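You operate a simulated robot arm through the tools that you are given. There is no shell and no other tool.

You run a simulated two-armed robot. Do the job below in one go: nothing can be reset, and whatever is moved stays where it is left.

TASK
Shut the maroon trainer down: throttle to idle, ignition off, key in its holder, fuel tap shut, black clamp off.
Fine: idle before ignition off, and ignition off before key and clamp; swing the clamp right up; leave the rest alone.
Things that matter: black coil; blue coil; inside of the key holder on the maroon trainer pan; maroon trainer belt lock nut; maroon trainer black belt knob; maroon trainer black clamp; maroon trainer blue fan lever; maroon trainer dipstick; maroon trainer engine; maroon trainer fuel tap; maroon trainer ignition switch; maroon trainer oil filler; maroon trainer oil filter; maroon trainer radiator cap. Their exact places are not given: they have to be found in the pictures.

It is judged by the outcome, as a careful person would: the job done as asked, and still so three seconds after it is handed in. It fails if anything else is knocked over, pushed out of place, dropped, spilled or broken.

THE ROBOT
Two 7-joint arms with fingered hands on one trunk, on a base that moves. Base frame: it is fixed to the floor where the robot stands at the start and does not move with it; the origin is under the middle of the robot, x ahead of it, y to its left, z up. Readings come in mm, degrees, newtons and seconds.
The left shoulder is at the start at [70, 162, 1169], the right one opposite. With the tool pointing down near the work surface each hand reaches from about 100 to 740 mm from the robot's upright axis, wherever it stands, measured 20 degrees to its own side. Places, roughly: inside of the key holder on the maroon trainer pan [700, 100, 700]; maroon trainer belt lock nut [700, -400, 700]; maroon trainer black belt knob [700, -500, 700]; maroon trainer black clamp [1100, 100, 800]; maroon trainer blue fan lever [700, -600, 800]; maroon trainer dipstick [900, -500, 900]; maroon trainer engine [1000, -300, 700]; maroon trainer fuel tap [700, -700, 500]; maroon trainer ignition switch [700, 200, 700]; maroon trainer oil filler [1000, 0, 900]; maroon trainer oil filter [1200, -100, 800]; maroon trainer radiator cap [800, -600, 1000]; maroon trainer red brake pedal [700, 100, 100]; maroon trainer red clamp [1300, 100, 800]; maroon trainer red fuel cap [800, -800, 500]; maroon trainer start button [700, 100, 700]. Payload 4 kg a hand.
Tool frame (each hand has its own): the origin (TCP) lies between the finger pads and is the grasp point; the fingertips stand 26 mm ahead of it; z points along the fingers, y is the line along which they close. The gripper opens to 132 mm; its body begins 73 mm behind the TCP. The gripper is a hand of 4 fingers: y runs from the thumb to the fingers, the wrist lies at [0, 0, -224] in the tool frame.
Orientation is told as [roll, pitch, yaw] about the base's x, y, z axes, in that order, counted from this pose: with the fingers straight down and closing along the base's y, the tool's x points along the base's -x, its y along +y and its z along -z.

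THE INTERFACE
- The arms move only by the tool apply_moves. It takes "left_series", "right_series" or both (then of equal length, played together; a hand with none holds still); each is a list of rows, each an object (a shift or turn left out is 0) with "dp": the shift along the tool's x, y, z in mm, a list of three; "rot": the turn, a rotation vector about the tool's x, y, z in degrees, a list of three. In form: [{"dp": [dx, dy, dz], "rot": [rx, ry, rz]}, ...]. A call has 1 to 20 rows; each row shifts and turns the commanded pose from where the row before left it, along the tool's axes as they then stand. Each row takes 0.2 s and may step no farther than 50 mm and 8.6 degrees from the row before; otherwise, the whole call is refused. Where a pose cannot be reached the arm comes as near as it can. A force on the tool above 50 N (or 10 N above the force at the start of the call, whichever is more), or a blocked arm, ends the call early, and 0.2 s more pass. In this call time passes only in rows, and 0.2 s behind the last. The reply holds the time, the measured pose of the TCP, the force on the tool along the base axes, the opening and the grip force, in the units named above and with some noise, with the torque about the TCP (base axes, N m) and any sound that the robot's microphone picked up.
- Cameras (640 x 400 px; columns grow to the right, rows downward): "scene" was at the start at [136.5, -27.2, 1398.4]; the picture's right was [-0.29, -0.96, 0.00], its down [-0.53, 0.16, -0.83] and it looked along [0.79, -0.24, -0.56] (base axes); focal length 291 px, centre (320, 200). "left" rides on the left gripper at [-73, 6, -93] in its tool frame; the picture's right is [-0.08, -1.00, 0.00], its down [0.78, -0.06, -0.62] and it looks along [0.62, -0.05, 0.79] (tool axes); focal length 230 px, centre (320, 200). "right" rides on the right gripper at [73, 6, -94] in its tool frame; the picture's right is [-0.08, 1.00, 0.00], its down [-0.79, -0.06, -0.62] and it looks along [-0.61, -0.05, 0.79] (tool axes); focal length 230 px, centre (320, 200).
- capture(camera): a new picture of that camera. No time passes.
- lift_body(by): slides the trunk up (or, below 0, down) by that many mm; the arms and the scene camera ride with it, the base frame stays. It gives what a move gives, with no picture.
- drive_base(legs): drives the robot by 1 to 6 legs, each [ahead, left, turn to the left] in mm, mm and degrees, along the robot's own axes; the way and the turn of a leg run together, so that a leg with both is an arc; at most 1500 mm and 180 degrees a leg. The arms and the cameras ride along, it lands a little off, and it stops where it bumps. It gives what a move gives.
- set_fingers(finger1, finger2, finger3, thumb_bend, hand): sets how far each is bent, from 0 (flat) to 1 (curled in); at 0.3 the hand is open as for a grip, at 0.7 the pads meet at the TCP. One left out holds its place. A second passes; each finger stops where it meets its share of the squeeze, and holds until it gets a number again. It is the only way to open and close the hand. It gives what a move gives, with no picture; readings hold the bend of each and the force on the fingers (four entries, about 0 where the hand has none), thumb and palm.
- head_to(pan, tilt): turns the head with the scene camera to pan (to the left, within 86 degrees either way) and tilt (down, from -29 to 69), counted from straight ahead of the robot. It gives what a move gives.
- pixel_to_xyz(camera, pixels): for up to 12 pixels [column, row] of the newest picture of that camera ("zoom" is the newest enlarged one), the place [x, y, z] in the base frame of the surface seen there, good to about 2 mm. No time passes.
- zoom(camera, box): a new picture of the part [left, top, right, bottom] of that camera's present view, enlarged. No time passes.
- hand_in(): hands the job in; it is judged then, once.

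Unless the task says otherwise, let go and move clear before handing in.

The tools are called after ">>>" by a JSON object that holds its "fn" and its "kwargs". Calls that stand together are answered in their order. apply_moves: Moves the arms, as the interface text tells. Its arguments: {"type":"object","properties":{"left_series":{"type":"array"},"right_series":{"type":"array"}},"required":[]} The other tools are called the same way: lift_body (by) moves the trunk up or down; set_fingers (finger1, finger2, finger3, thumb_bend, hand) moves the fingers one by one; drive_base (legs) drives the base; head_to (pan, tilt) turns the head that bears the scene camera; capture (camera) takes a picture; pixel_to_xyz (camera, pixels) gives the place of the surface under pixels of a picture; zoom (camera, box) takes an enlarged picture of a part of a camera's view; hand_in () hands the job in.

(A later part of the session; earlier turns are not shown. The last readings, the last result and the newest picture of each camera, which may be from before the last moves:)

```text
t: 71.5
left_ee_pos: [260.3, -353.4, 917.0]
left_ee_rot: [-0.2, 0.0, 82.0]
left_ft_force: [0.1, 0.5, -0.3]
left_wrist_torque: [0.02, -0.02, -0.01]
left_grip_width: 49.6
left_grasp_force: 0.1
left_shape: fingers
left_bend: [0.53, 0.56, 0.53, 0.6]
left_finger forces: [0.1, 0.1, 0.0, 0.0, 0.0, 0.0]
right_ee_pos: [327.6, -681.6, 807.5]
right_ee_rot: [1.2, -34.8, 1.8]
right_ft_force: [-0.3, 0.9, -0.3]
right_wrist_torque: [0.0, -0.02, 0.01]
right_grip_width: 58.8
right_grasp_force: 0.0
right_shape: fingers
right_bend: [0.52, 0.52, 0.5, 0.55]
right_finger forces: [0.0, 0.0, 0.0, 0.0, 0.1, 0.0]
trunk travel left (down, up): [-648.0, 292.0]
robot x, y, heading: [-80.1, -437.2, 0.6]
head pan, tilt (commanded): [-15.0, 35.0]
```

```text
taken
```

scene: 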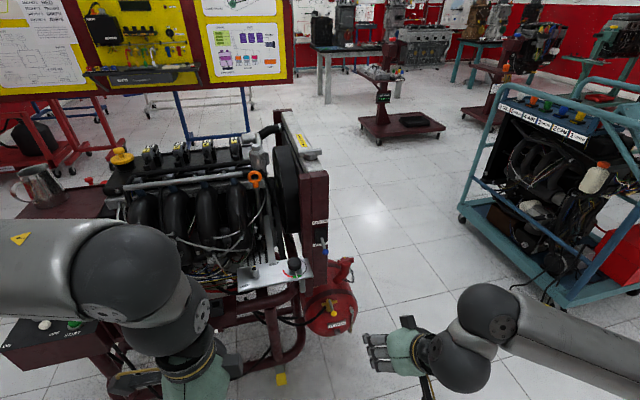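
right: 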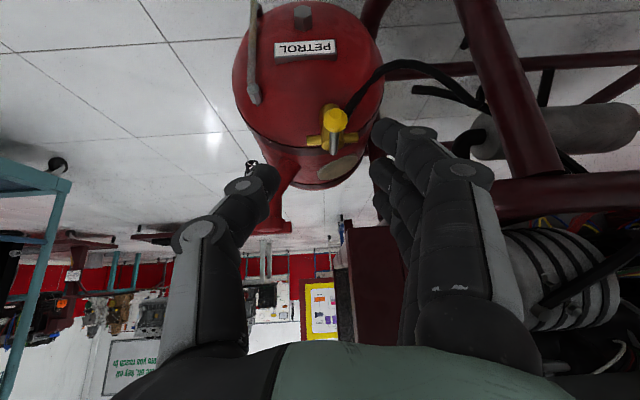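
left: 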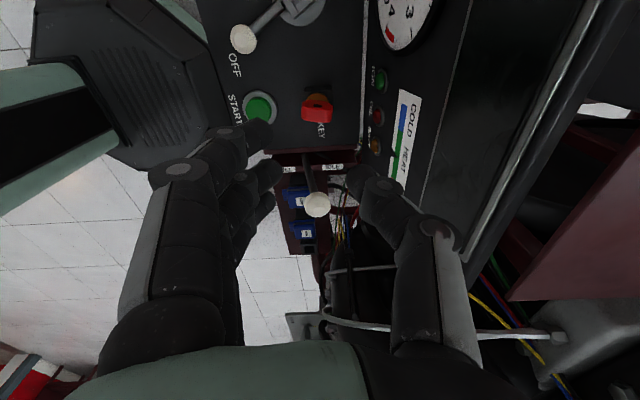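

The tap's yellow ball at (334, 313) now points at the robot. I'll drive left along the open floor and then look at the trainer's left side.

>>> {"fn": "drive_base", "kwargs": {"legs": [[0, 1150, 0]]}}

>>> {"fn": "head_to", "kwargs": {"pan": -20, "tilt": 30}}

>>> {"fn": "capture", "kwargs": {"camera": "scene"}}

>>> {"fn": "head_to", "kwargs": {"pan": 30, "tilt": 30}}

>>> {"fn": "capture", "kwargs": {"camera": "scene"}}

```text
t: 77.3
left_ee_pos: [243.1, 789.8, 916.3]
left_ee_rot: [0.0, 0.0, 82.5]
left_ft_force: [0.6, -0.5, 0.1]
left_wrist_torque: [-0.02, -0.01, 0.01]
left_grip_width: 49.6
left_grasp_force: 0.0
left_shape: fingers
left_bend: [0.53, 0.56, 0.53, 0.6]
left_finger forces: [0.0, 0.1, 0.0, 0.0, 0.1, 0.1]
right_ee_pos: [314.2, 462.7, 806.8]
right_ee_rot: [1.2, -34.9, 2.5]
right_ft_force: [-0.3, -0.6, 0.6]
right_wrist_torque: [-0.01, -0.02, 0.01]
right_grip_width: 59.0
right_grasp_force: 0.2
right_shape: fingers
right_bend: [0.52, 0.52, 0.5, 0.55]
right_finger forces: [0.0, 0.0, 0.1, 0.0, 0.0, 0.1]
trunk travel left (down, up): [-648.0, 292.0]
robot x, y, heading: [-96.3, 705.4, 1.0]
head pan, tilt (commanded): [-15.0, 35.0]
```

```text
t: 78.0
left_ee_pos: [242.0, 789.2, 915.6]
left_ee_rot: [-0.1, 0.0, 82.7]
left_ft_force: [-0.4, -0.5, -0.2]
left_wrist_torque: [-0.02, 0.01, -0.03]
left_grip_width: 49.5
left_grasp_force: 0.1
left_shape: fingers
left_bend: [0.53, 0.56, 0.53, 0.6]
left_finger forces: [0.0, 0.0, 0.0, 0.1, 0.0, 0.0]
right_ee_pos: [315.4, 463.5, 806.9]
right_ee_rot: [1.1, -34.8, 2.4]
right_ft_force: [0.1, 0.2, 0.2]
right_wrist_torque: [0.0, -0.01, 0.0]
right_grip_width: 58.7
right_grasp_force: 0.0
right_shape: fingers
right_bend: [0.52, 0.52, 0.5, 0.55]
right_finger forces: [0.1, 0.0, 0.0, 0.0, 0.0, 0.1]
trunk travel left (down, up): [-648.0, 292.0]
robot x, y, heading: [-94.4, 705.4, 1.1]
head pan, tilt (commanded): [-20.0, 30.0]
```

```text
taken
```

scene: 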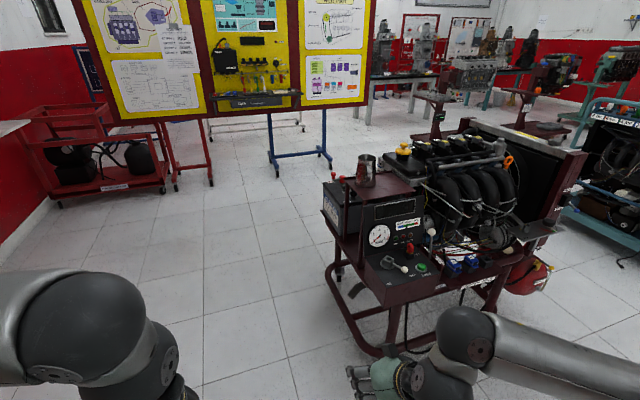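

```text
t: 79.1
left_ee_pos: [242.1, 789.1, 916.8]
left_ee_rot: [0.0, -0.1, 82.6]
left_ft_force: [0.8, 0.9, -0.6]
left_wrist_torque: [-0.02, 0.0, 0.01]
left_grip_width: 49.8
left_grasp_force: 0.1
left_shape: fingers
left_bend: [0.53, 0.56, 0.53, 0.6]
left_finger forces: [0.0, 0.0, 0.0, 0.1, 0.0, 0.1]
right_ee_pos: [315.6, 464.2, 806.7]
right_ee_rot: [1.2, -34.9, 2.5]
right_ft_force: [-0.1, -0.1, 0.1]
right_wrist_torque: [0.0, -0.03, 0.0]
right_grip_width: 59.1
right_grasp_force: 0.0
right_shape: fingers
right_bend: [0.52, 0.52, 0.5, 0.55]
right_finger forces: [0.0, 0.0, 0.0, 0.1, 0.1, 0.1]
trunk travel left (down, up): [-648.0, 292.0]
robot x, y, heading: [-95.7, 703.0, 1.0]
head pan, tilt (commanded): [30.0, 30.0]
```

```text
taken
```

scene: 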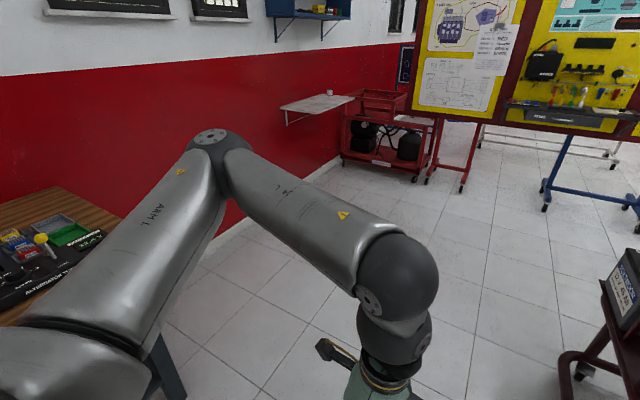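

There's a wooden table close on the left under the left upper arm, and open floor beside the trainer. I'll measure the table and other boundaries before driving.

>>> {"fn": "pixel_to_xyz", "kwargs": {"camera": "scene", "pixels": [[50, 200], [110, 225], [150, 330], [30, 310], [300, 115], [345, 165], [440, 185], [400, 180], [545, 210], [570, 375], [215, 165], [630, 250]]}}

>>> {"fn": "head_to", "kwargs": {"pan": -20, "tilt": 30}}

>>> {"fn": "capture", "kwargs": {"camera": "scene"}}

>>> {"fn": "pixel_to_xyz", "kwargs": {"camera": "scene", "pixels": [[338, 265], [352, 345], [278, 170], [210, 185], [60, 205], [165, 190], [333, 178], [330, 190], [345, 182], [370, 175], [380, 348], [200, 300]]}}

>>> {"fn": "zoom", "kwargs": {"camera": "scene", "box": [310, 130, 430, 230]}}

```text
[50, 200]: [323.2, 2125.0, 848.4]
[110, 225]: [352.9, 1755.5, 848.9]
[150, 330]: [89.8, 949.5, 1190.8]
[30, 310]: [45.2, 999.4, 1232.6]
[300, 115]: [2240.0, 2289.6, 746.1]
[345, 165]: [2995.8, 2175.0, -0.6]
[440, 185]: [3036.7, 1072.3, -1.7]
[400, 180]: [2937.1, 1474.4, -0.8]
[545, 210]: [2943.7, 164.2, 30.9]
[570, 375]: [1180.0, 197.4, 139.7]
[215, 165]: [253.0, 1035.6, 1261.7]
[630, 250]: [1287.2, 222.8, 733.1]
```

```text
t: 80.3
left_ee_pos: [242.4, 789.4, 915.2]
left_ee_rot: [-0.1, -0.1, 82.5]
left_ft_force: [0.2, -1.1, 0.0]
left_wrist_torque: [0.02, 0.01, 0.01]
left_grip_width: 49.0
left_grasp_force: 0.0
left_shape: fingers
left_bend: [0.53, 0.56, 0.53, 0.6]
left_finger forces: [0.0, 0.1, 0.0, 0.1, 0.0, 0.0]
right_ee_pos: [314.5, 462.8, 807.7]
right_ee_rot: [1.3, -34.8, 2.4]
right_ft_force: [-0.3, 0.6, -0.5]
right_wrist_torque: [-0.01, 0.01, -0.02]
right_grip_width: 59.0
right_grasp_force: 0.1
right_shape: fingers
right_bend: [0.52, 0.52, 0.5, 0.55]
right_finger forces: [0.1, 0.0, 0.1, 0.1, 0.0, 0.0]
trunk travel left (down, up): [-648.0, 292.0]
robot x, y, heading: [-98.1, 701.6, 1.1]
head pan, tilt (commanded): [-20.0, 30.0]
```

```text
taken
```

scene: 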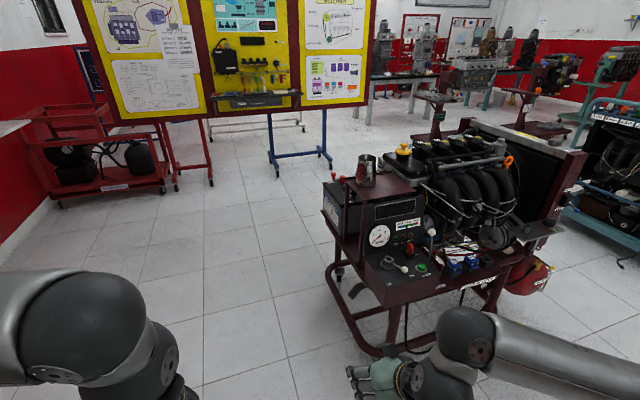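

```text
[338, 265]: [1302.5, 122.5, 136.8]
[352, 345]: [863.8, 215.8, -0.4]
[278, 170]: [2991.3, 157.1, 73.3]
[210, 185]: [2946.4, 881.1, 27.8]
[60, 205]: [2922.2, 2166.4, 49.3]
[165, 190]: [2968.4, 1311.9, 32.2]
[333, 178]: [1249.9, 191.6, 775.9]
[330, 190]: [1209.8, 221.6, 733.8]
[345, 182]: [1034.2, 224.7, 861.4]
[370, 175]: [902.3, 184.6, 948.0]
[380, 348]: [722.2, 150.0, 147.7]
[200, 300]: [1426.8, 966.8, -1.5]
```

```text
4.00 times, centred on (370, 180) of scene
```

zoom: 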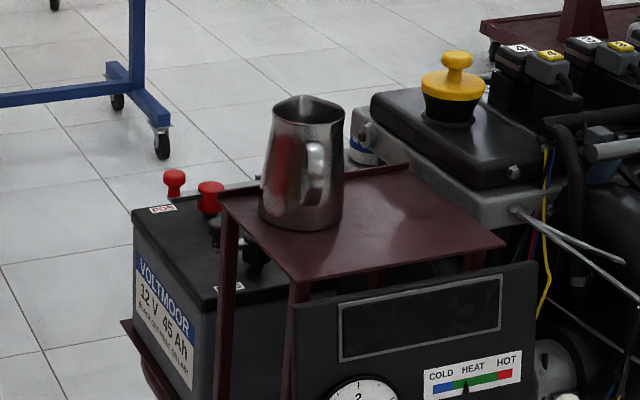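

Floor beside the trainer is open (battery side face at y ≈ 222, walls and carts far away). I'll drive forward along the left side, well clear, then turn right to face the battery.

>>> {"fn": "drive_base", "kwargs": {"legs": [[600, 250, 0], [680, 0, 0], [0, 0, -90]]}}

>>> {"fn": "head_to", "kwargs": {"pan": 0, "tilt": 35}}

>>> {"fn": "capture", "kwargs": {"camera": "scene"}}

```text
t: 91.2
left_ee_pos: [1266.8, 666.0, 916.8]
left_ee_rot: [0.0, -0.1, -7.0]
left_ft_force: [-0.5, 0.7, 0.2]
left_wrist_torque: [0.01, -0.02, 0.0]
left_grip_width: 49.4
left_grasp_force: 0.0
left_shape: fingers
left_bend: [0.53, 0.56, 0.53, 0.6]
left_finger forces: [0.1, 0.0, 0.0, 0.0, 0.0, 0.1]
right_ee_pos: [942.5, 590.9, 807.1]
right_ee_rot: [1.1, -34.9, -87.2]
right_ft_force: [-0.5, 0.6, 0.6]
right_wrist_torque: [-0.01, 0.0, -0.03]
right_grip_width: 58.6
right_grasp_force: 0.1
right_shape: fingers
right_bend: [0.52, 0.52, 0.5, 0.55]
right_finger forces: [0.1, 0.0, 0.0, 0.1, 0.1, 0.0]
trunk travel left (down, up): [-648.0, 292.0]
robot x, y, heading: [1178.3, 1009.6, -88.5]
head pan, tilt (commanded): [-20.0, 30.0]
```

```text
t: 92.0
left_ee_pos: [1265.8, 665.6, 916.9]
left_ee_rot: [0.0, 0.1, -7.1]
left_ft_force: [-0.4, -0.5, 0.4]
left_wrist_torque: [-0.01, 0.0, 0.0]
left_grip_width: 49.1
left_grasp_force: 0.0
left_shape: fingers
left_bend: [0.53, 0.56, 0.53, 0.6]
left_finger forces: [0.1, 0.0, 0.1, 0.1, 0.1, 0.0]
right_ee_pos: [941.6, 590.8, 806.3]
right_ee_rot: [1.2, -34.9, -87.2]
right_ft_force: [0.1, 0.7, -0.4]
right_wrist_torque: [0.02, -0.01, 0.01]
right_grip_width: 58.8
right_grasp_force: 0.1
right_shape: fingers
right_bend: [0.52, 0.52, 0.5, 0.55]
right_finger forces: [0.1, 0.0, 0.0, 0.1, 0.0, 0.1]
trunk travel left (down, up): [-648.0, 292.0]
robot x, y, heading: [1182.6, 1002.5, -88.2]
head pan, tilt (commanded): [0.0, 35.0]
```

```text
taken
```

scene: 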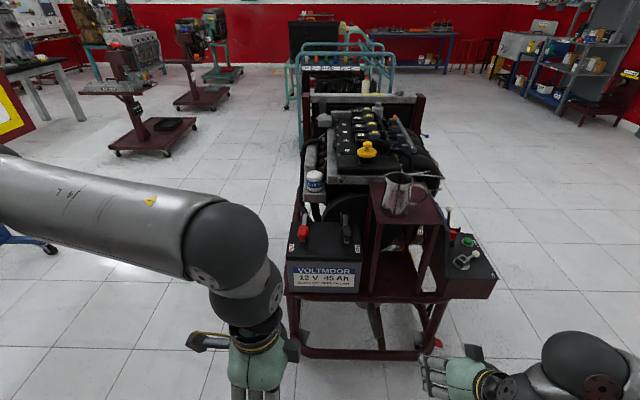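

Now I face the trainer's left side, with the battery at (325, 255). I'll zoom in on the battery clamps.

>>> {"fn": "zoom", "kwargs": {"camera": "scene", "box": [280, 190, 390, 300]}}

>>> {"fn": "pixel_to_xyz", "kwargs": {"camera": "scene", "pixels": [[303, 232], [304, 218], [346, 235], [346, 220], [348, 240], [362, 240], [290, 250], [360, 256], [320, 240], [397, 195], [385, 215], [370, 205]]}}

```text
3.64 times, centred on (335, 245) of scene
```

zoom: 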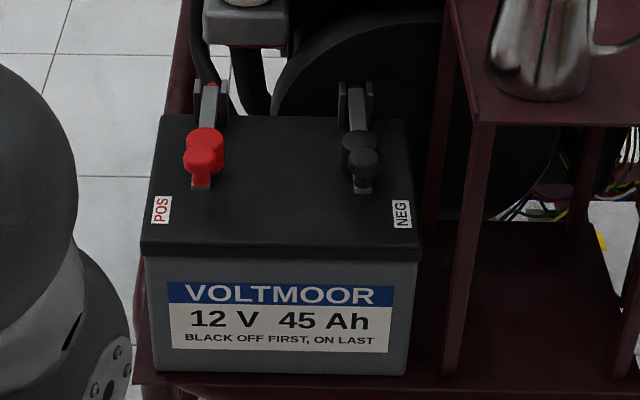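

```text
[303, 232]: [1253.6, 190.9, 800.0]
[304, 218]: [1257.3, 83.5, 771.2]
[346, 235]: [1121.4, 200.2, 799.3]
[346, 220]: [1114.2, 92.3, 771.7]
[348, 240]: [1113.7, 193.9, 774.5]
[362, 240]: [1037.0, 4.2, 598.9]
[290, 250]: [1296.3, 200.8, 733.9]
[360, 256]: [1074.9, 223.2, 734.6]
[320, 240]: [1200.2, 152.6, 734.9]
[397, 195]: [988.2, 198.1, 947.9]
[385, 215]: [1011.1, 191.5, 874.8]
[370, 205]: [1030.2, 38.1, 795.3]
```

The black clamp lies at x ≈ 1118, hinged at about (1114, 88, 772) with its outer end and knob near (1118, 195, 775–800). I'll drive 200 mm closer and look again.

>>> {"fn": "drive_base", "kwargs": {"legs": [[200, 0, 0]]}}

>>> {"fn": "head_to", "kwargs": {"pan": 0, "tilt": 45}}

>>> {"fn": "capture", "kwargs": {"camera": "scene"}}

>>> {"fn": "capture", "kwargs": {"camera": "left"}}

>>> {"fn": "capture", "kwargs": {"camera": "right"}}

```text
t: 93.6
left_ee_pos: [1274.5, 466.6, 916.4]
left_ee_rot: [-0.1, 0.0, -7.0]
left_ft_force: [0.5, -0.7, -0.5]
left_wrist_torque: [-0.03, 0.01, 0.04]
left_grip_width: 49.2
left_grasp_force: 0.1
left_shape: fingers
left_bend: [0.53, 0.56, 0.53, 0.6]
left_finger forces: [0.0, 0.1, 0.1, 0.1, 0.0, 0.0]
right_ee_pos: [948.0, 392.7, 808.2]
right_ee_rot: [1.2, -34.8, -87.1]
right_ft_force: [0.2, -1.4, 0.1]
right_wrist_torque: [0.0, -0.03, -0.01]
right_grip_width: 58.8
right_grasp_force: 0.1
right_shape: fingers
right_bend: [0.52, 0.52, 0.5, 0.55]
right_finger forces: [0.1, 0.1, 0.1, 0.1, 0.0, 0.0]
trunk travel left (down, up): [-648.0, 292.0]
robot x, y, heading: [1183.3, 805.1, -88.2]
head pan, tilt (commanded): [0.0, 35.0]
```

```text
t: 94.3
left_ee_pos: [1272.5, 467.1, 916.6]
left_ee_rot: [-0.1, 0.0, -6.9]
left_ft_force: [-0.7, 0.1, 0.5]
left_wrist_torque: [0.04, -0.01, 0.0]
left_grip_width: 49.4
left_grasp_force: 0.0
left_shape: fingers
left_bend: [0.53, 0.56, 0.53, 0.6]
left_finger forces: [0.0, 0.0, 0.1, 0.0, 0.1, 0.1]
right_ee_pos: [947.3, 391.3, 807.1]
right_ee_rot: [1.2, -34.7, -87.1]
right_ft_force: [0.0, 0.1, 0.6]
right_wrist_torque: [-0.02, 0.0, 0.0]
right_grip_width: 59.0
right_grasp_force: 0.2
right_shape: fingers
right_bend: [0.52, 0.52, 0.5, 0.55]
right_finger forces: [0.1, 0.1, 0.1, 0.0, 0.0, 0.0]
trunk travel left (down, up): [-648.0, 292.0]
robot x, y, heading: [1185.2, 803.8, -88.3]
head pan, tilt (commanded): [0.0, 45.0]
```

```text
taken
```

scene: 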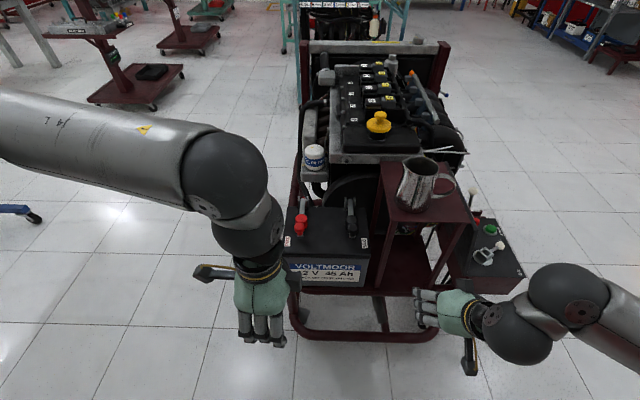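

```text
taken
```

left: 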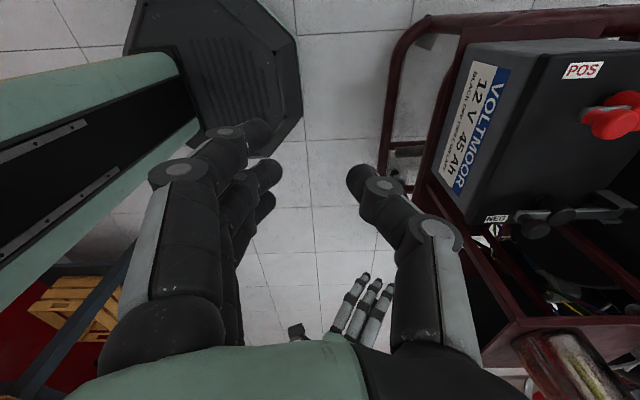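

```text
taken
```

right: 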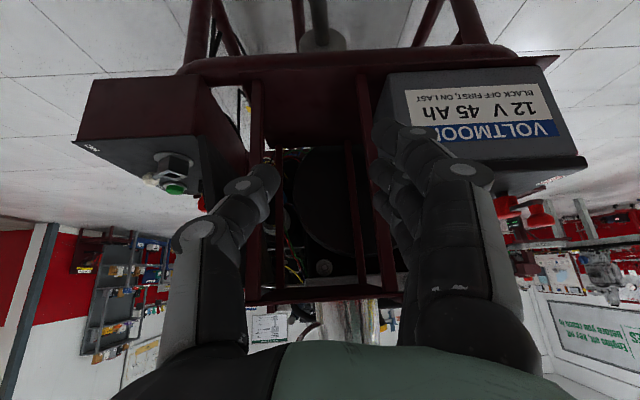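

The left camera also sees the black clamp near (570, 213). I'll zoom in from both views.

>>> {"fn": "zoom", "kwargs": {"camera": "left", "box": [480, 150, 640, 280]}}

>>> {"fn": "zoom", "kwargs": {"camera": "scene", "box": [275, 180, 385, 280]}}

>>> {"fn": "pixel_to_xyz", "kwargs": {"camera": "zoom", "pixels": [[375, 110], [375, 130], [375, 165], [372, 180], [365, 230], [355, 80], [160, 140], [160, 165], [420, 200], [375, 200], [350, 165], [395, 165]]}}

```text
3.08 times, centred on (560, 215) of left
```

zoom: 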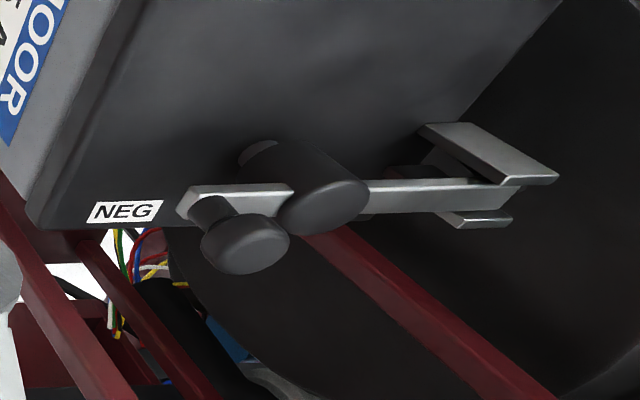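

```text
4.00 times, centred on (330, 230) of scene
```

zoom: 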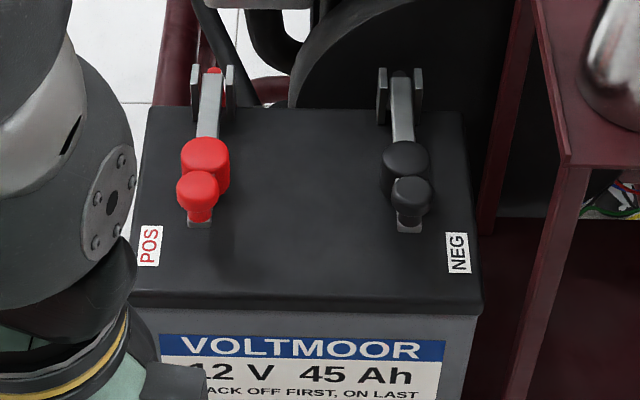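

```text
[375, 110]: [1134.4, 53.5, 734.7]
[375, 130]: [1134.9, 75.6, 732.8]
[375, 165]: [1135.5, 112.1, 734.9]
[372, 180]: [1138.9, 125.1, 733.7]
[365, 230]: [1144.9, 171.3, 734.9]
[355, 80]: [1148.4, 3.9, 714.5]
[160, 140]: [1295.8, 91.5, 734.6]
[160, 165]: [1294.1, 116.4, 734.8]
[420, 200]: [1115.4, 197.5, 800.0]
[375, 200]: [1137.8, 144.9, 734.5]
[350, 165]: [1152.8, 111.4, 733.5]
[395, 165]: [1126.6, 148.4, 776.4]
```

The clamp is a steel bar hinged at its far end, with a boot over the terminal mid-way and a black mushroom knob near its free end. I'll measure those parts precisely.

>>> {"fn": "pixel_to_xyz", "kwargs": {"camera": "zoom", "pixels": [[412, 188], [394, 190], [430, 190], [412, 178], [412, 205], [410, 229], [405, 155], [402, 120], [399, 85], [382, 90], [418, 90], [405, 145]]}}

>>> {"fn": "pixel_to_xyz", "kwargs": {"camera": "left", "pixels": [[520, 214], [535, 230], [545, 228], [535, 220], [530, 216], [560, 212], [568, 205], [585, 211], [600, 200], [625, 205], [612, 222], [525, 210]]}}

```text
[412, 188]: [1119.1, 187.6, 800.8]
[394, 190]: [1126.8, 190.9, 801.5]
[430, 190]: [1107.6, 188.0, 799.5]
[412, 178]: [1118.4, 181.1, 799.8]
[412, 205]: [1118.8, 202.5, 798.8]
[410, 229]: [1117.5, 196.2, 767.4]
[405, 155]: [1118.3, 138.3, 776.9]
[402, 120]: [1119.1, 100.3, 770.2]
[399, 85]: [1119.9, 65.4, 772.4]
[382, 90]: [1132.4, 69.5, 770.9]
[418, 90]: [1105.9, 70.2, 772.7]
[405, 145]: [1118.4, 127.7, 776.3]
```

```text
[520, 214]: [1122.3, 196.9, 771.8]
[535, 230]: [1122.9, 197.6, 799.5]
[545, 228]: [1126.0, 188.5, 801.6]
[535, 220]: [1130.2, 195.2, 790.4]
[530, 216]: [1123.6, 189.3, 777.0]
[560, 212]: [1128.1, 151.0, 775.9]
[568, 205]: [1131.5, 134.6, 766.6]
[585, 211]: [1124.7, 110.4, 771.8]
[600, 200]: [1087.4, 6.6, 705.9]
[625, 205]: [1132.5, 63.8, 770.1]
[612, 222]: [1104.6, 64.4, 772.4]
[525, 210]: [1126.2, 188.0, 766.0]
```

The knob cap's centre is at about (1119, 191, 794), 24 mm across; the bar's hinge is at about y = 63, z = 768, giving a radius of about 130 mm. I'll move the left arm out of the way and bring the right hand in front of the clamp.

>>> {"fn": "apply_moves", "kwargs": {"left_series": [{"dp": [-25, 25, -8]}, {"dp": [-25, 25, -8]}, {"dp": [-25, 25, -8]}, {"dp": [-25, 25, -8]}, {"dp": [0, 0, 0]}], "right_series": [{"dp": [-14, 34.4, -17]}, {"dp": [-14, 34.4, -17]}, {"dp": [-14, 34.4, -17]}, {"dp": [-14, 34.4, -17]}, {"dp": [-14, 34.4, -17]}]}}

>>> {"fn": "capture", "kwargs": {"camera": "right"}}

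>>> {"fn": "capture", "kwargs": {"camera": "scene"}}

```text
t: 95.5
left_ee_pos: [1302.4, 490.1, 923.3]
left_ee_rot: [-0.1, 0.1, -7.0]
left_ft_force: [0.1, 1.2, -0.1]
left_wrist_torque: [-0.05, 0.02, -0.01]
left_grip_width: 49.4
left_grasp_force: 0.2
left_shape: fingers
left_bend: [0.53, 0.56, 0.53, 0.6]
left_finger forces: [0.0, 0.0, 0.1, 0.0, 0.1, 0.0]
left hand out of reach, approached as far as the arm can: row 2, 3, 4
right_ee_pos: [1123.5, 378.5, 908.5]
right_ee_rot: [1.1, -34.9, -87.0]
right_ft_force: [0.4, -0.5, 0.1]
right_wrist_torque: [0.0, 0.01, 0.03]
right_grip_width: 59.4
right_grasp_force: 0.1
right_shape: fingers
right_bend: [0.52, 0.52, 0.5, 0.55]
right_finger forces: [0.0, 0.1, 0.0, 0.0, 0.0, 0.0]
right hand out of reach, approached as far as the arm can: row 1, 2
trunk travel left (down, up): [-648.0, 292.0]
robot x, y, heading: [1186.0, 802.4, -88.5]
head pan, tilt (commanded): [0.0, 45.0]
```

```text
taken
```

right: 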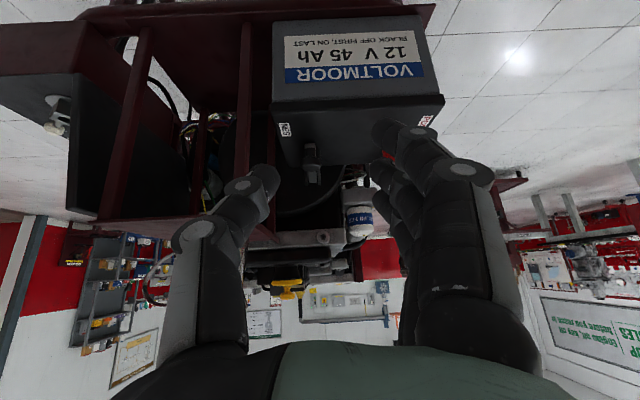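

```text
taken
```

scene: 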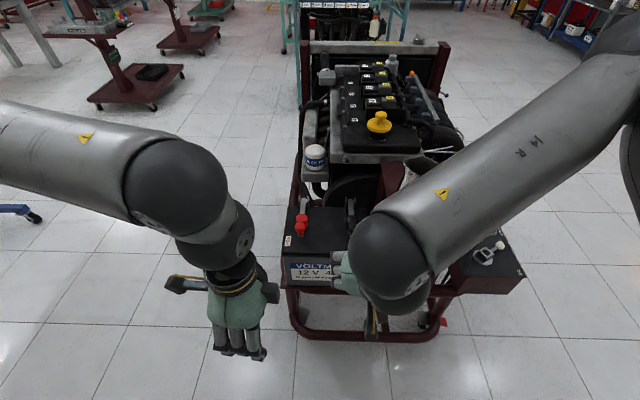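

The right camera sees the clamp at (312, 160). I'll approach along a safe line to about 70 mm short of the knob.

>>> {"fn": "apply_moves", "kwargs": {"right_series": [{"dp": [-21.9, -3.5, 29.7]}, {"dp": [-21.9, -3.5, 29.7]}, {"dp": [-21.9, -3.5, 29.7]}, {"dp": [-21.9, -3.5, 29.7]}]}}

>>> {"fn": "capture", "kwargs": {"camera": "right"}}

>>> {"fn": "capture", "kwargs": {"camera": "scene"}}

>>> {"fn": "capture", "kwargs": {"camera": "left"}}

```text
t: 96.5
left_ee_pos: [1301.0, 488.6, 923.6]
left_ee_rot: [0.1, 0.0, -6.9]
left_ft_force: [0.8, -1.0, -0.1]
left_wrist_torque: [0.0, -0.02, 0.0]
left_grip_width: 49.4
left_grasp_force: 0.1
left_shape: fingers
left_bend: [0.53, 0.56, 0.53, 0.6]
left_finger forces: [0.1, 0.0, 0.0, 0.1, 0.0, 0.0]
right_ee_pos: [1115.8, 235.9, 859.1]
right_ee_rot: [1.1, -34.6, -87.1]
right_ft_force: [0.1, 0.5, 0.2]
right_wrist_torque: [-0.04, 0.0, -0.01]
right_grip_width: 59.3
right_grasp_force: 0.1
right_shape: fingers
right_bend: [0.52, 0.52, 0.5, 0.55]
right_finger forces: [0.1, 0.0, 0.1, 0.1, 0.0, 0.1]
trunk travel left (down, up): [-648.0, 292.0]
robot x, y, heading: [1182.2, 802.6, -88.5]
head pan, tilt (commanded): [0.0, 45.0]
```

```text
taken
```

right: 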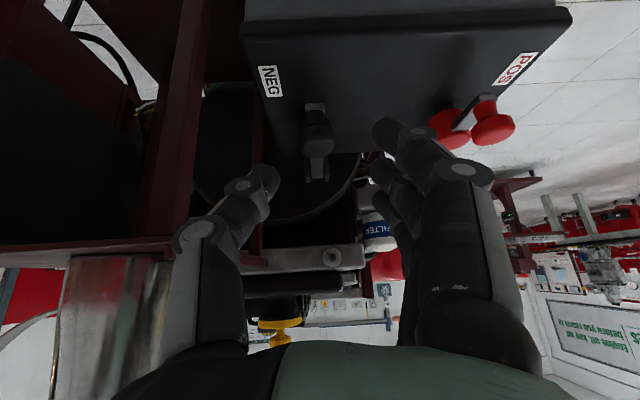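

```text
taken
```

scene: 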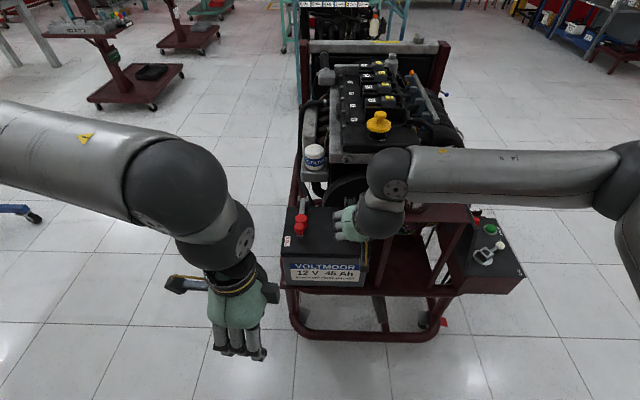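

```text
taken
```

left: 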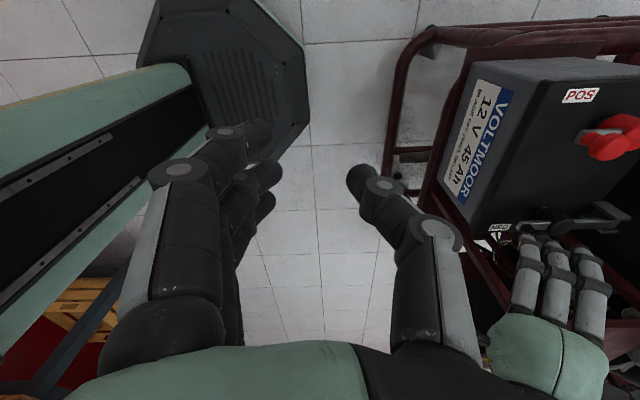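

The clamp's knob is centred at (317, 135) in the right view, and the steel pitcher appears to the left of the thumb at (120, 320). I'll measure their clearance.

>>> {"fn": "pixel_to_xyz", "kwargs": {"camera": "right", "pixels": [[165, 290], [150, 340], [100, 300], [317, 135], [315, 112], [316, 165], [255, 185], [190, 235], [170, 350], [200, 330], [180, 240], [300, 255]]}}

>>> {"fn": "zoom", "kwargs": {"camera": "right", "box": [260, 80, 380, 200]}}

```text
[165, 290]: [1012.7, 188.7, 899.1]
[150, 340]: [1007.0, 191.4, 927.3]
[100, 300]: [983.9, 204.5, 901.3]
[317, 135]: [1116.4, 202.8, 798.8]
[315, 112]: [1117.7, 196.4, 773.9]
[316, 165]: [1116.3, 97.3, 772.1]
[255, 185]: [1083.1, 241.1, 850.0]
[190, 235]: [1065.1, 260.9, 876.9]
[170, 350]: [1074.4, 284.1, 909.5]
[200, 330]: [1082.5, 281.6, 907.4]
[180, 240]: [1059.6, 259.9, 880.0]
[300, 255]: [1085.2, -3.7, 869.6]
```

```text
3.33 times, centred on (320, 140) of right
```

zoom: 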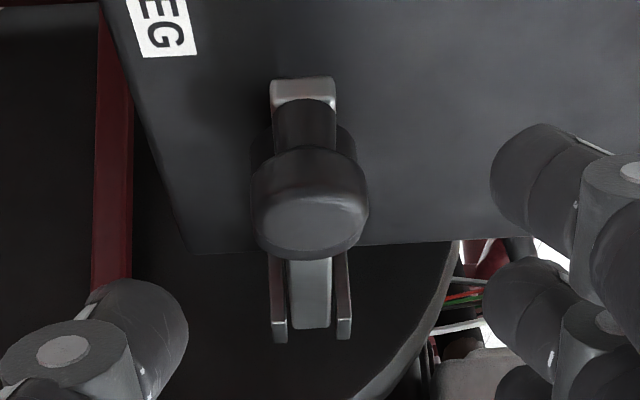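

The pitcher's nearest surface is at x ≈ 1013 and the thumb's outer edge at x ≈ 1060, so there's about 45 mm clearance. I'll advance the last 67 mm so the cap sits between the thumb and finger 2.

>>> {"fn": "apply_moves", "kwargs": {"right_series": [{"dp": [0, -1, 25]}, {"dp": [0, 0, 22]}, {"dp": [0, 0, 18]}]}}

>>> {"fn": "capture", "kwargs": {"camera": "right"}}

>>> {"fn": "zoom", "kwargs": {"camera": "left", "box": [470, 160, 640, 290]}}

```text
t: 97.3
left_ee_pos: [1300.8, 488.4, 924.1]
left_ee_rot: [0.0, 0.0, -6.9]
left_ft_force: [0.1, -0.9, 0.0]
left_wrist_torque: [0.01, 0.01, -0.01]
left_grip_width: 49.5
left_grasp_force: 0.1
left_shape: fingers
left_bend: [0.53, 0.56, 0.53, 0.6]
left_finger forces: [0.1, 0.0, 0.0, 0.1, 0.1, 0.0]
right_ee_pos: [1118.4, 199.0, 807.6]
right_ee_rot: [1.2, -34.8, -87.0]
right_ft_force: [-0.5, 0.6, -0.3]
right_wrist_torque: [0.05, 0.01, -0.01]
right_grip_width: 59.4
right_grasp_force: 0.1
right_shape: fingers
right_bend: [0.52, 0.52, 0.5, 0.55]
right_finger forces: [0.0, 0.0, 0.1, 0.1, 0.0, 0.1]
trunk travel left (down, up): [-648.0, 292.0]
robot x, y, heading: [1184.9, 803.9, -88.2]
head pan, tilt (commanded): [0.0, 45.0]
```

```text
taken
```

right: 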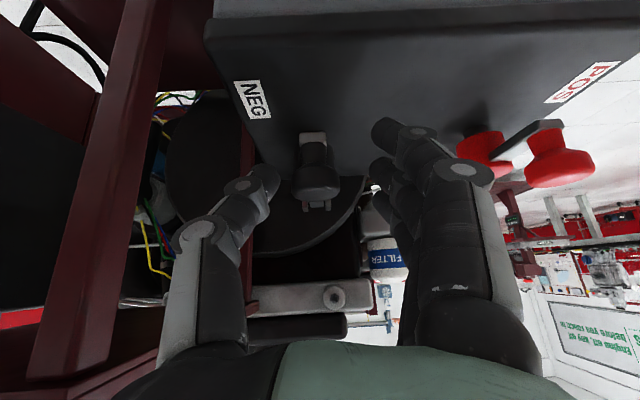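

```text
3.08 times, centred on (555, 225) of left
```

zoom: 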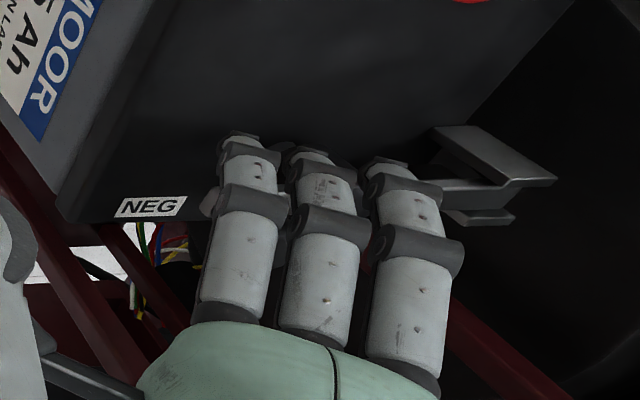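

The cap is between the thumb and fingers at (317, 182). I'll close the thumb and finger 2 on it.

>>> {"fn": "set_fingers", "kwargs": {"hand": "right", "finger2": 0.68, "thumb_bend": 0.68}}

>>> {"fn": "capture", "kwargs": {"camera": "right"}}

```text
t: 98.3
left_ee_pos: [1300.6, 488.2, 923.7]
left_ee_rot: [0.2, 0.0, -6.9]
left_ft_force: [-0.9, -0.4, -0.7]
left_wrist_torque: [-0.01, 0.01, 0.0]
left_grip_width: 49.4
left_grasp_force: 0.0
left_shape: fingers
left_bend: [0.53, 0.56, 0.53, 0.6]
left_finger forces: [0.0, 0.0, 0.1, 0.0, 0.1, 0.0]
right_ee_pos: [1117.7, 198.6, 806.3]
right_ee_rot: [1.2, -34.8, -87.2]
right_ft_force: [-6.5, -3.7, -1.8]
right_wrist_torque: [-0.03, 0.07, -0.04]
right_grip_width: 48.7
right_grasp_force: 5.7
right_shape: fingers
right_bend: [0.52, 0.64, 0.5, 0.65]
right_finger forces: [0.0, 2.9, 0.0, 0.0, 8.5, 0.0]
trunk travel left (down, up): [-648.0, 292.0]
robot x, y, heading: [1181.1, 804.9, -88.1]
head pan, tilt (commanded): [0.0, 45.0]
```

```text
taken
```

right: 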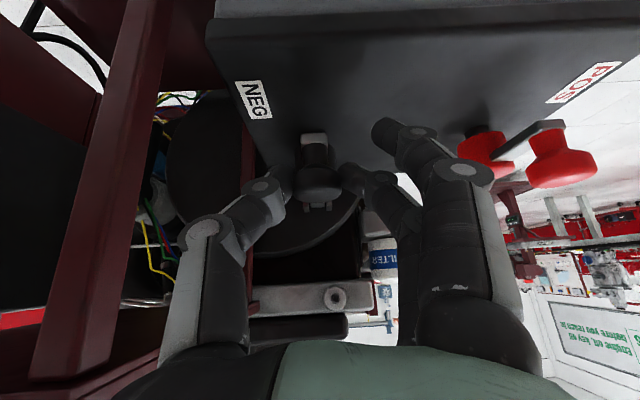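

The knob is gripped (thumb 8.5 N, finger 2.9 N). I'll start swinging it up along its arc about the hinge and check how it behaves.

>>> {"fn": "apply_moves", "kwargs": {"right_series": [{"dp": [-8.56, -1.5, -7.49]}, {"dp": [-9.18, -0.2, -6.72]}, {"dp": [-9.74, -0.2, -5.89]}]}}

>>> {"fn": "capture", "kwargs": {"camera": "right"}}

>>> {"fn": "zoom", "kwargs": {"camera": "left", "box": [470, 160, 640, 290]}}

```text
t: 99.1
left_ee_pos: [1300.2, 488.8, 924.1]
left_ee_rot: [0.2, -0.1, -6.9]
left_ft_force: [-0.6, 0.4, 0.7]
left_wrist_torque: [0.0, -0.01, 0.0]
left_grip_width: 49.5
left_grasp_force: 0.1
left_shape: fingers
left_bend: [0.53, 0.56, 0.53, 0.6]
left_finger forces: [0.0, 0.0, 0.0, 0.0, 0.1, 0.1]
right_ee_pos: [1117.1, 187.5, 840.0]
right_ee_rot: [1.3, -34.8, -87.1]
right_ft_force: [-3.6, 0.1, -2.3]
right_wrist_torque: [0.07, 0.04, -0.02]
right_grip_width: 47.9
right_grasp_force: 5.0
right_shape: fingers
right_bend: [0.52, 0.64, 0.5, 0.65]
right_finger forces: [0.0, 3.2, 0.0, 0.0, 6.8, 0.2]
trunk travel left (down, up): [-648.0, 292.0]
robot x, y, heading: [1185.2, 800.1, -88.3]
head pan, tilt (commanded): [0.0, 45.0]
```

```text
taken
```

right: 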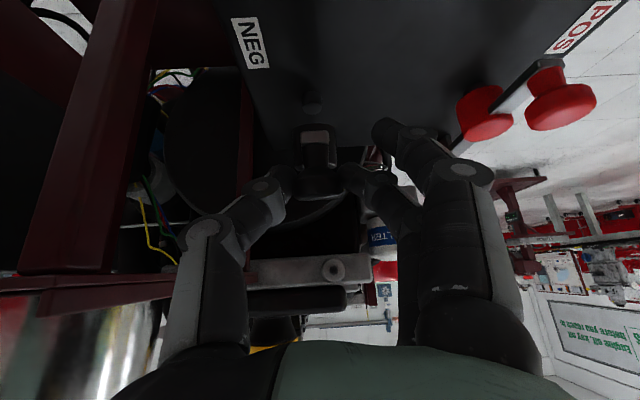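

```text
3.08 times, centred on (555, 225) of left
```

zoom: 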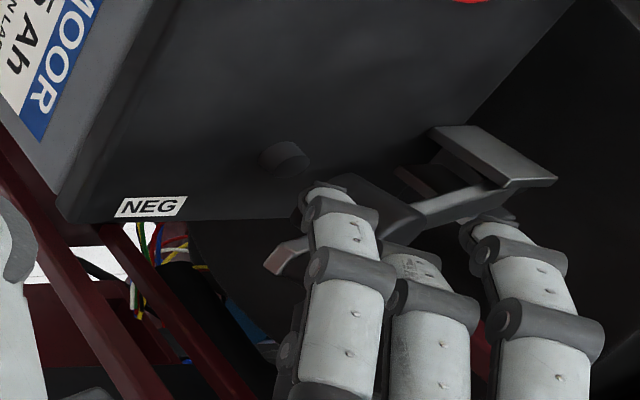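

The clamp has lifted off the post, which is now visible at (313, 104). I'll continue the arc.

>>> {"fn": "apply_moves", "kwargs": {"right_series": [{"dp": [-10.2, -0.3, -5.02]}, {"dp": [-10.6, -0.3, -4.12]}, {"dp": [-10.92, -0.36, -3.17]}, {"dp": [-11.16, -0.4, -2.22]}, {"dp": [-11.32, -0.43, -1.22]}]}}

>>> {"fn": "capture", "kwargs": {"camera": "right"}}

>>> {"fn": "zoom", "kwargs": {"camera": "left", "box": [470, 160, 640, 290]}}

>>> {"fn": "zoom", "kwargs": {"camera": "scene", "box": [280, 130, 460, 270]}}

```text
t: 100.3
left_ee_pos: [1300.9, 489.3, 924.6]
left_ee_rot: [0.0, -0.1, -6.9]
left_ft_force: [0.2, 1.2, 0.5]
left_wrist_torque: [-0.05, 0.01, 0.0]
left_grip_width: 49.3
left_grasp_force: 0.0
left_shape: fingers
left_bend: [0.53, 0.56, 0.53, 0.6]
left_finger forces: [0.0, 0.1, 0.0, 0.0, 0.1, 0.0]
right_ee_pos: [1117.1, 152.9, 882.5]
right_ee_rot: [1.0, -34.7, -87.1]
right_ft_force: [-2.3, -1.5, -3.5]
right_wrist_torque: [0.03, 0.02, -0.02]
right_grip_width: 46.9
right_grasp_force: 4.6
right_shape: fingers
right_bend: [0.52, 0.64, 0.5, 0.65]
right_finger forces: [0.0, 3.8, 0.1, 0.0, 5.4, 0.0]
trunk travel left (down, up): [-648.0, 292.0]
robot x, y, heading: [1187.9, 804.2, -88.2]
head pan, tilt (commanded): [0.0, 45.0]
```

```text
taken
```

right: 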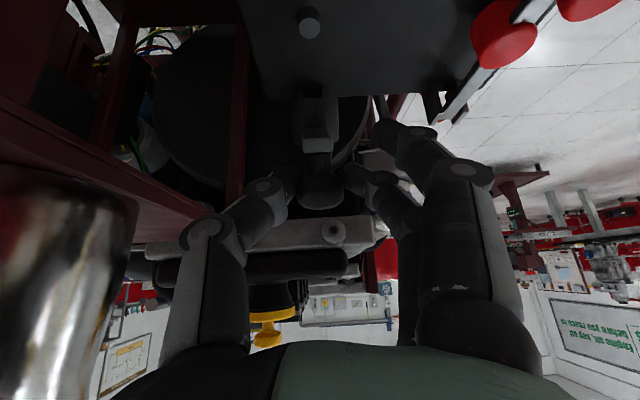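

```text
3.08 times, centred on (555, 225) of left
```

zoom: 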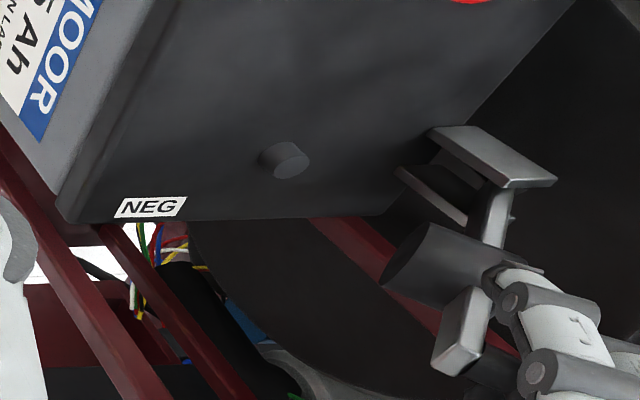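

```text
2.86 times, centred on (370, 200) of scene
```

zoom: 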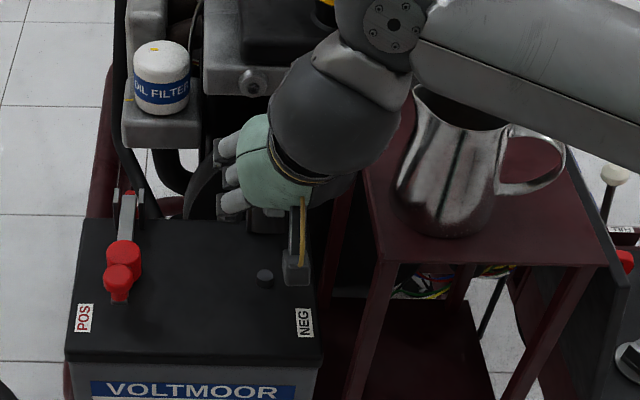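

The clamp is about halfway up. The forearm now crosses above the pitcher, so I'll check its height there before continuing.

>>> {"fn": "pixel_to_xyz", "kwargs": {"camera": "zoom", "pixels": [[430, 40], [480, 60], [540, 90], [600, 130], [620, 60], [460, 100], [500, 120], [420, 95], [390, 20], [340, 100], [450, 110], [545, 175]]}}

```text
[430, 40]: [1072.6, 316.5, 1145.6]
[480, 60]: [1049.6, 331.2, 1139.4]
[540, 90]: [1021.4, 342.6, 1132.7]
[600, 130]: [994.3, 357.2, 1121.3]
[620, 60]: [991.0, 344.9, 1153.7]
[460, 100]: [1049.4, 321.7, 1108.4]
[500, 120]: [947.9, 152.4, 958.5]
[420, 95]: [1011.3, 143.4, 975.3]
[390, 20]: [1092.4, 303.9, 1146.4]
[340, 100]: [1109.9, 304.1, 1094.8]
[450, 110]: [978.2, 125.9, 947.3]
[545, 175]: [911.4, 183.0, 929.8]
```

The forearm is at y ≈ 320 and z ≥ 1080, well above and in front of the pitcher (top at about 977). I'll continue the swing.

>>> {"fn": "apply_moves", "kwargs": {"right_series": [{"dp": [-11.38, -0.46, -0.24]}, {"dp": [-11.34, -0.49, 0.76]}, {"dp": [-11.26, -0.51, 1.74]}, {"dp": [-11.04, -0.53, 2.72]}]}}

>>> {"fn": "capture", "kwargs": {"camera": "right"}}

>>> {"fn": "zoom", "kwargs": {"camera": "left", "box": [470, 160, 640, 290]}}

>>> {"fn": "zoom", "kwargs": {"camera": "scene", "box": [280, 130, 460, 270]}}

```text
t: 101.3
left_ee_pos: [1300.2, 487.6, 924.6]
left_ee_rot: [0.1, 0.0, -6.8]
left_ft_force: [0.2, -0.7, 0.5]
left_wrist_torque: [-0.01, -0.03, 0.0]
left_grip_width: 49.5
left_grasp_force: 0.0
left_shape: fingers
left_bend: [0.53, 0.56, 0.53, 0.6]
left_finger forces: [0.0, 0.0, 0.0, 0.0, 0.0, 0.1]
right_ee_pos: [1116.5, 111.3, 903.8]
right_ee_rot: [1.2, -34.8, -87.1]
right_ft_force: [-3.8, -1.2, -3.4]
right_wrist_torque: [0.05, 0.05, -0.02]
right_grip_width: 46.7
right_grasp_force: 4.3
right_shape: fingers
right_bend: [0.52, 0.64, 0.5, 0.65]
right_finger forces: [0.0, 2.8, 0.0, 0.1, 5.4, 0.0]
trunk travel left (down, up): [-648.0, 292.0]
robot x, y, heading: [1186.9, 802.3, -88.2]
head pan, tilt (commanded): [0.0, 45.0]
```

```text
taken
```

right: 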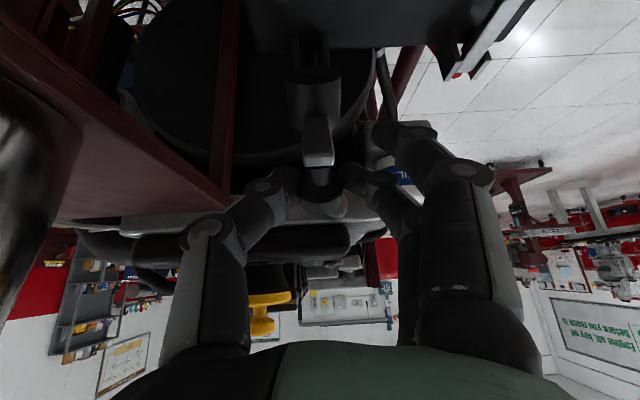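

```text
3.08 times, centred on (555, 225) of left
```

zoom: 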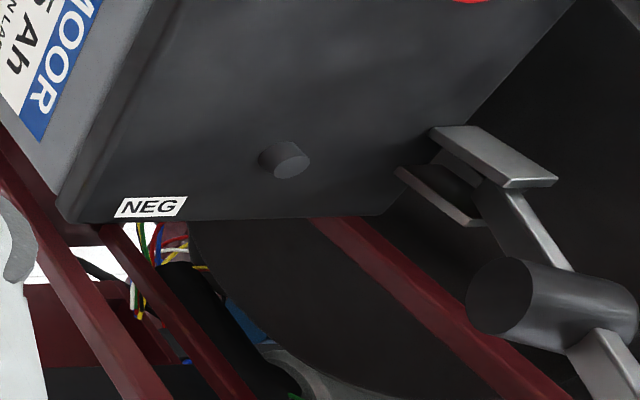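

```text
2.86 times, centred on (370, 200) of scene
```

zoom: 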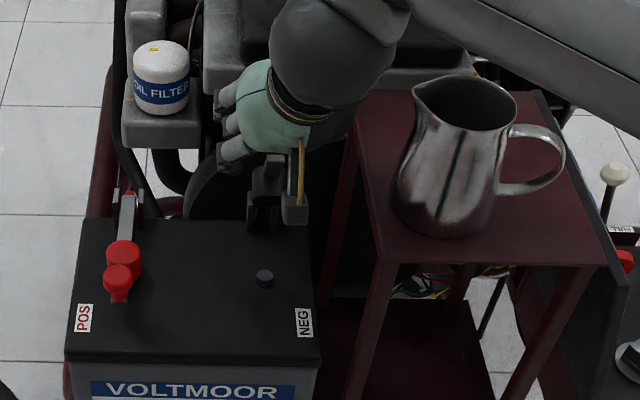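

The clamp is around 65–70° up. The thumb is passing near the shelf's edge, so I'll check that gap.

>>> {"fn": "pixel_to_xyz", "kwargs": {"camera": "right", "pixels": [[228, 200], [180, 212], [150, 190], [190, 225], [188, 240], [205, 280], [265, 180], [30, 200], [160, 215], [318, 205], [318, 150], [345, 215]]}}

```text
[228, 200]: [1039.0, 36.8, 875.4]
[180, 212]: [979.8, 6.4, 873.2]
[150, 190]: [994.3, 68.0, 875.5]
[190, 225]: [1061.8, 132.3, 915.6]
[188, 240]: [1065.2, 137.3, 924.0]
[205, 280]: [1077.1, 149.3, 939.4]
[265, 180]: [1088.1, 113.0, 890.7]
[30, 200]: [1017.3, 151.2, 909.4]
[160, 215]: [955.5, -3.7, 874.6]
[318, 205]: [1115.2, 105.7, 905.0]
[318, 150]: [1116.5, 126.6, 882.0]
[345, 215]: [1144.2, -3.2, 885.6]
```

The gaps are fine: shelf edge at x ≈ 1039 against the thumb at ≥ 1062. The engine cover's face is near y ≈ -3, so I'll curl finger 3, the foremost and unused one, out of the way before going further.

>>> {"fn": "set_fingers", "kwargs": {"hand": "right", "finger3": 0.9}}

>>> {"fn": "capture", "kwargs": {"camera": "right"}}

```text
t: 102.3
left_ee_pos: [1299.6, 488.1, 923.1]
left_ee_rot: [0.1, 0.1, -7.0]
left_ft_force: [-0.1, 0.5, 0.0]
left_wrist_torque: [-0.01, 0.0, 0.05]
left_grip_width: 49.4
left_grasp_force: 0.0
left_shape: fingers
left_bend: [0.53, 0.56, 0.53, 0.6]
left_finger forces: [0.1, 0.0, 0.0, 0.0, 0.0, 0.0]
right_ee_pos: [1116.3, 111.9, 904.4]
right_ee_rot: [1.3, -34.9, -87.1]
right_ft_force: [-3.5, -0.6, -2.4]
right_wrist_torque: [0.02, 0.03, -0.02]
right_grip_width: 46.7
right_grasp_force: 4.2
right_shape: fingers
right_bend: [0.52, 0.64, 0.9, 0.65]
right_finger forces: [0.1, 2.6, 0.0, 0.0, 5.5, 0.0]
trunk travel left (down, up): [-648.0, 292.0]
robot x, y, heading: [1184.9, 802.3, -88.5]
head pan, tilt (commanded): [0.0, 45.0]
```

```text
taken
```

right: 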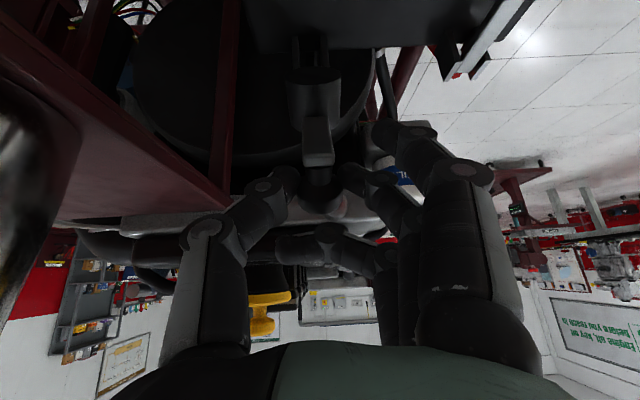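

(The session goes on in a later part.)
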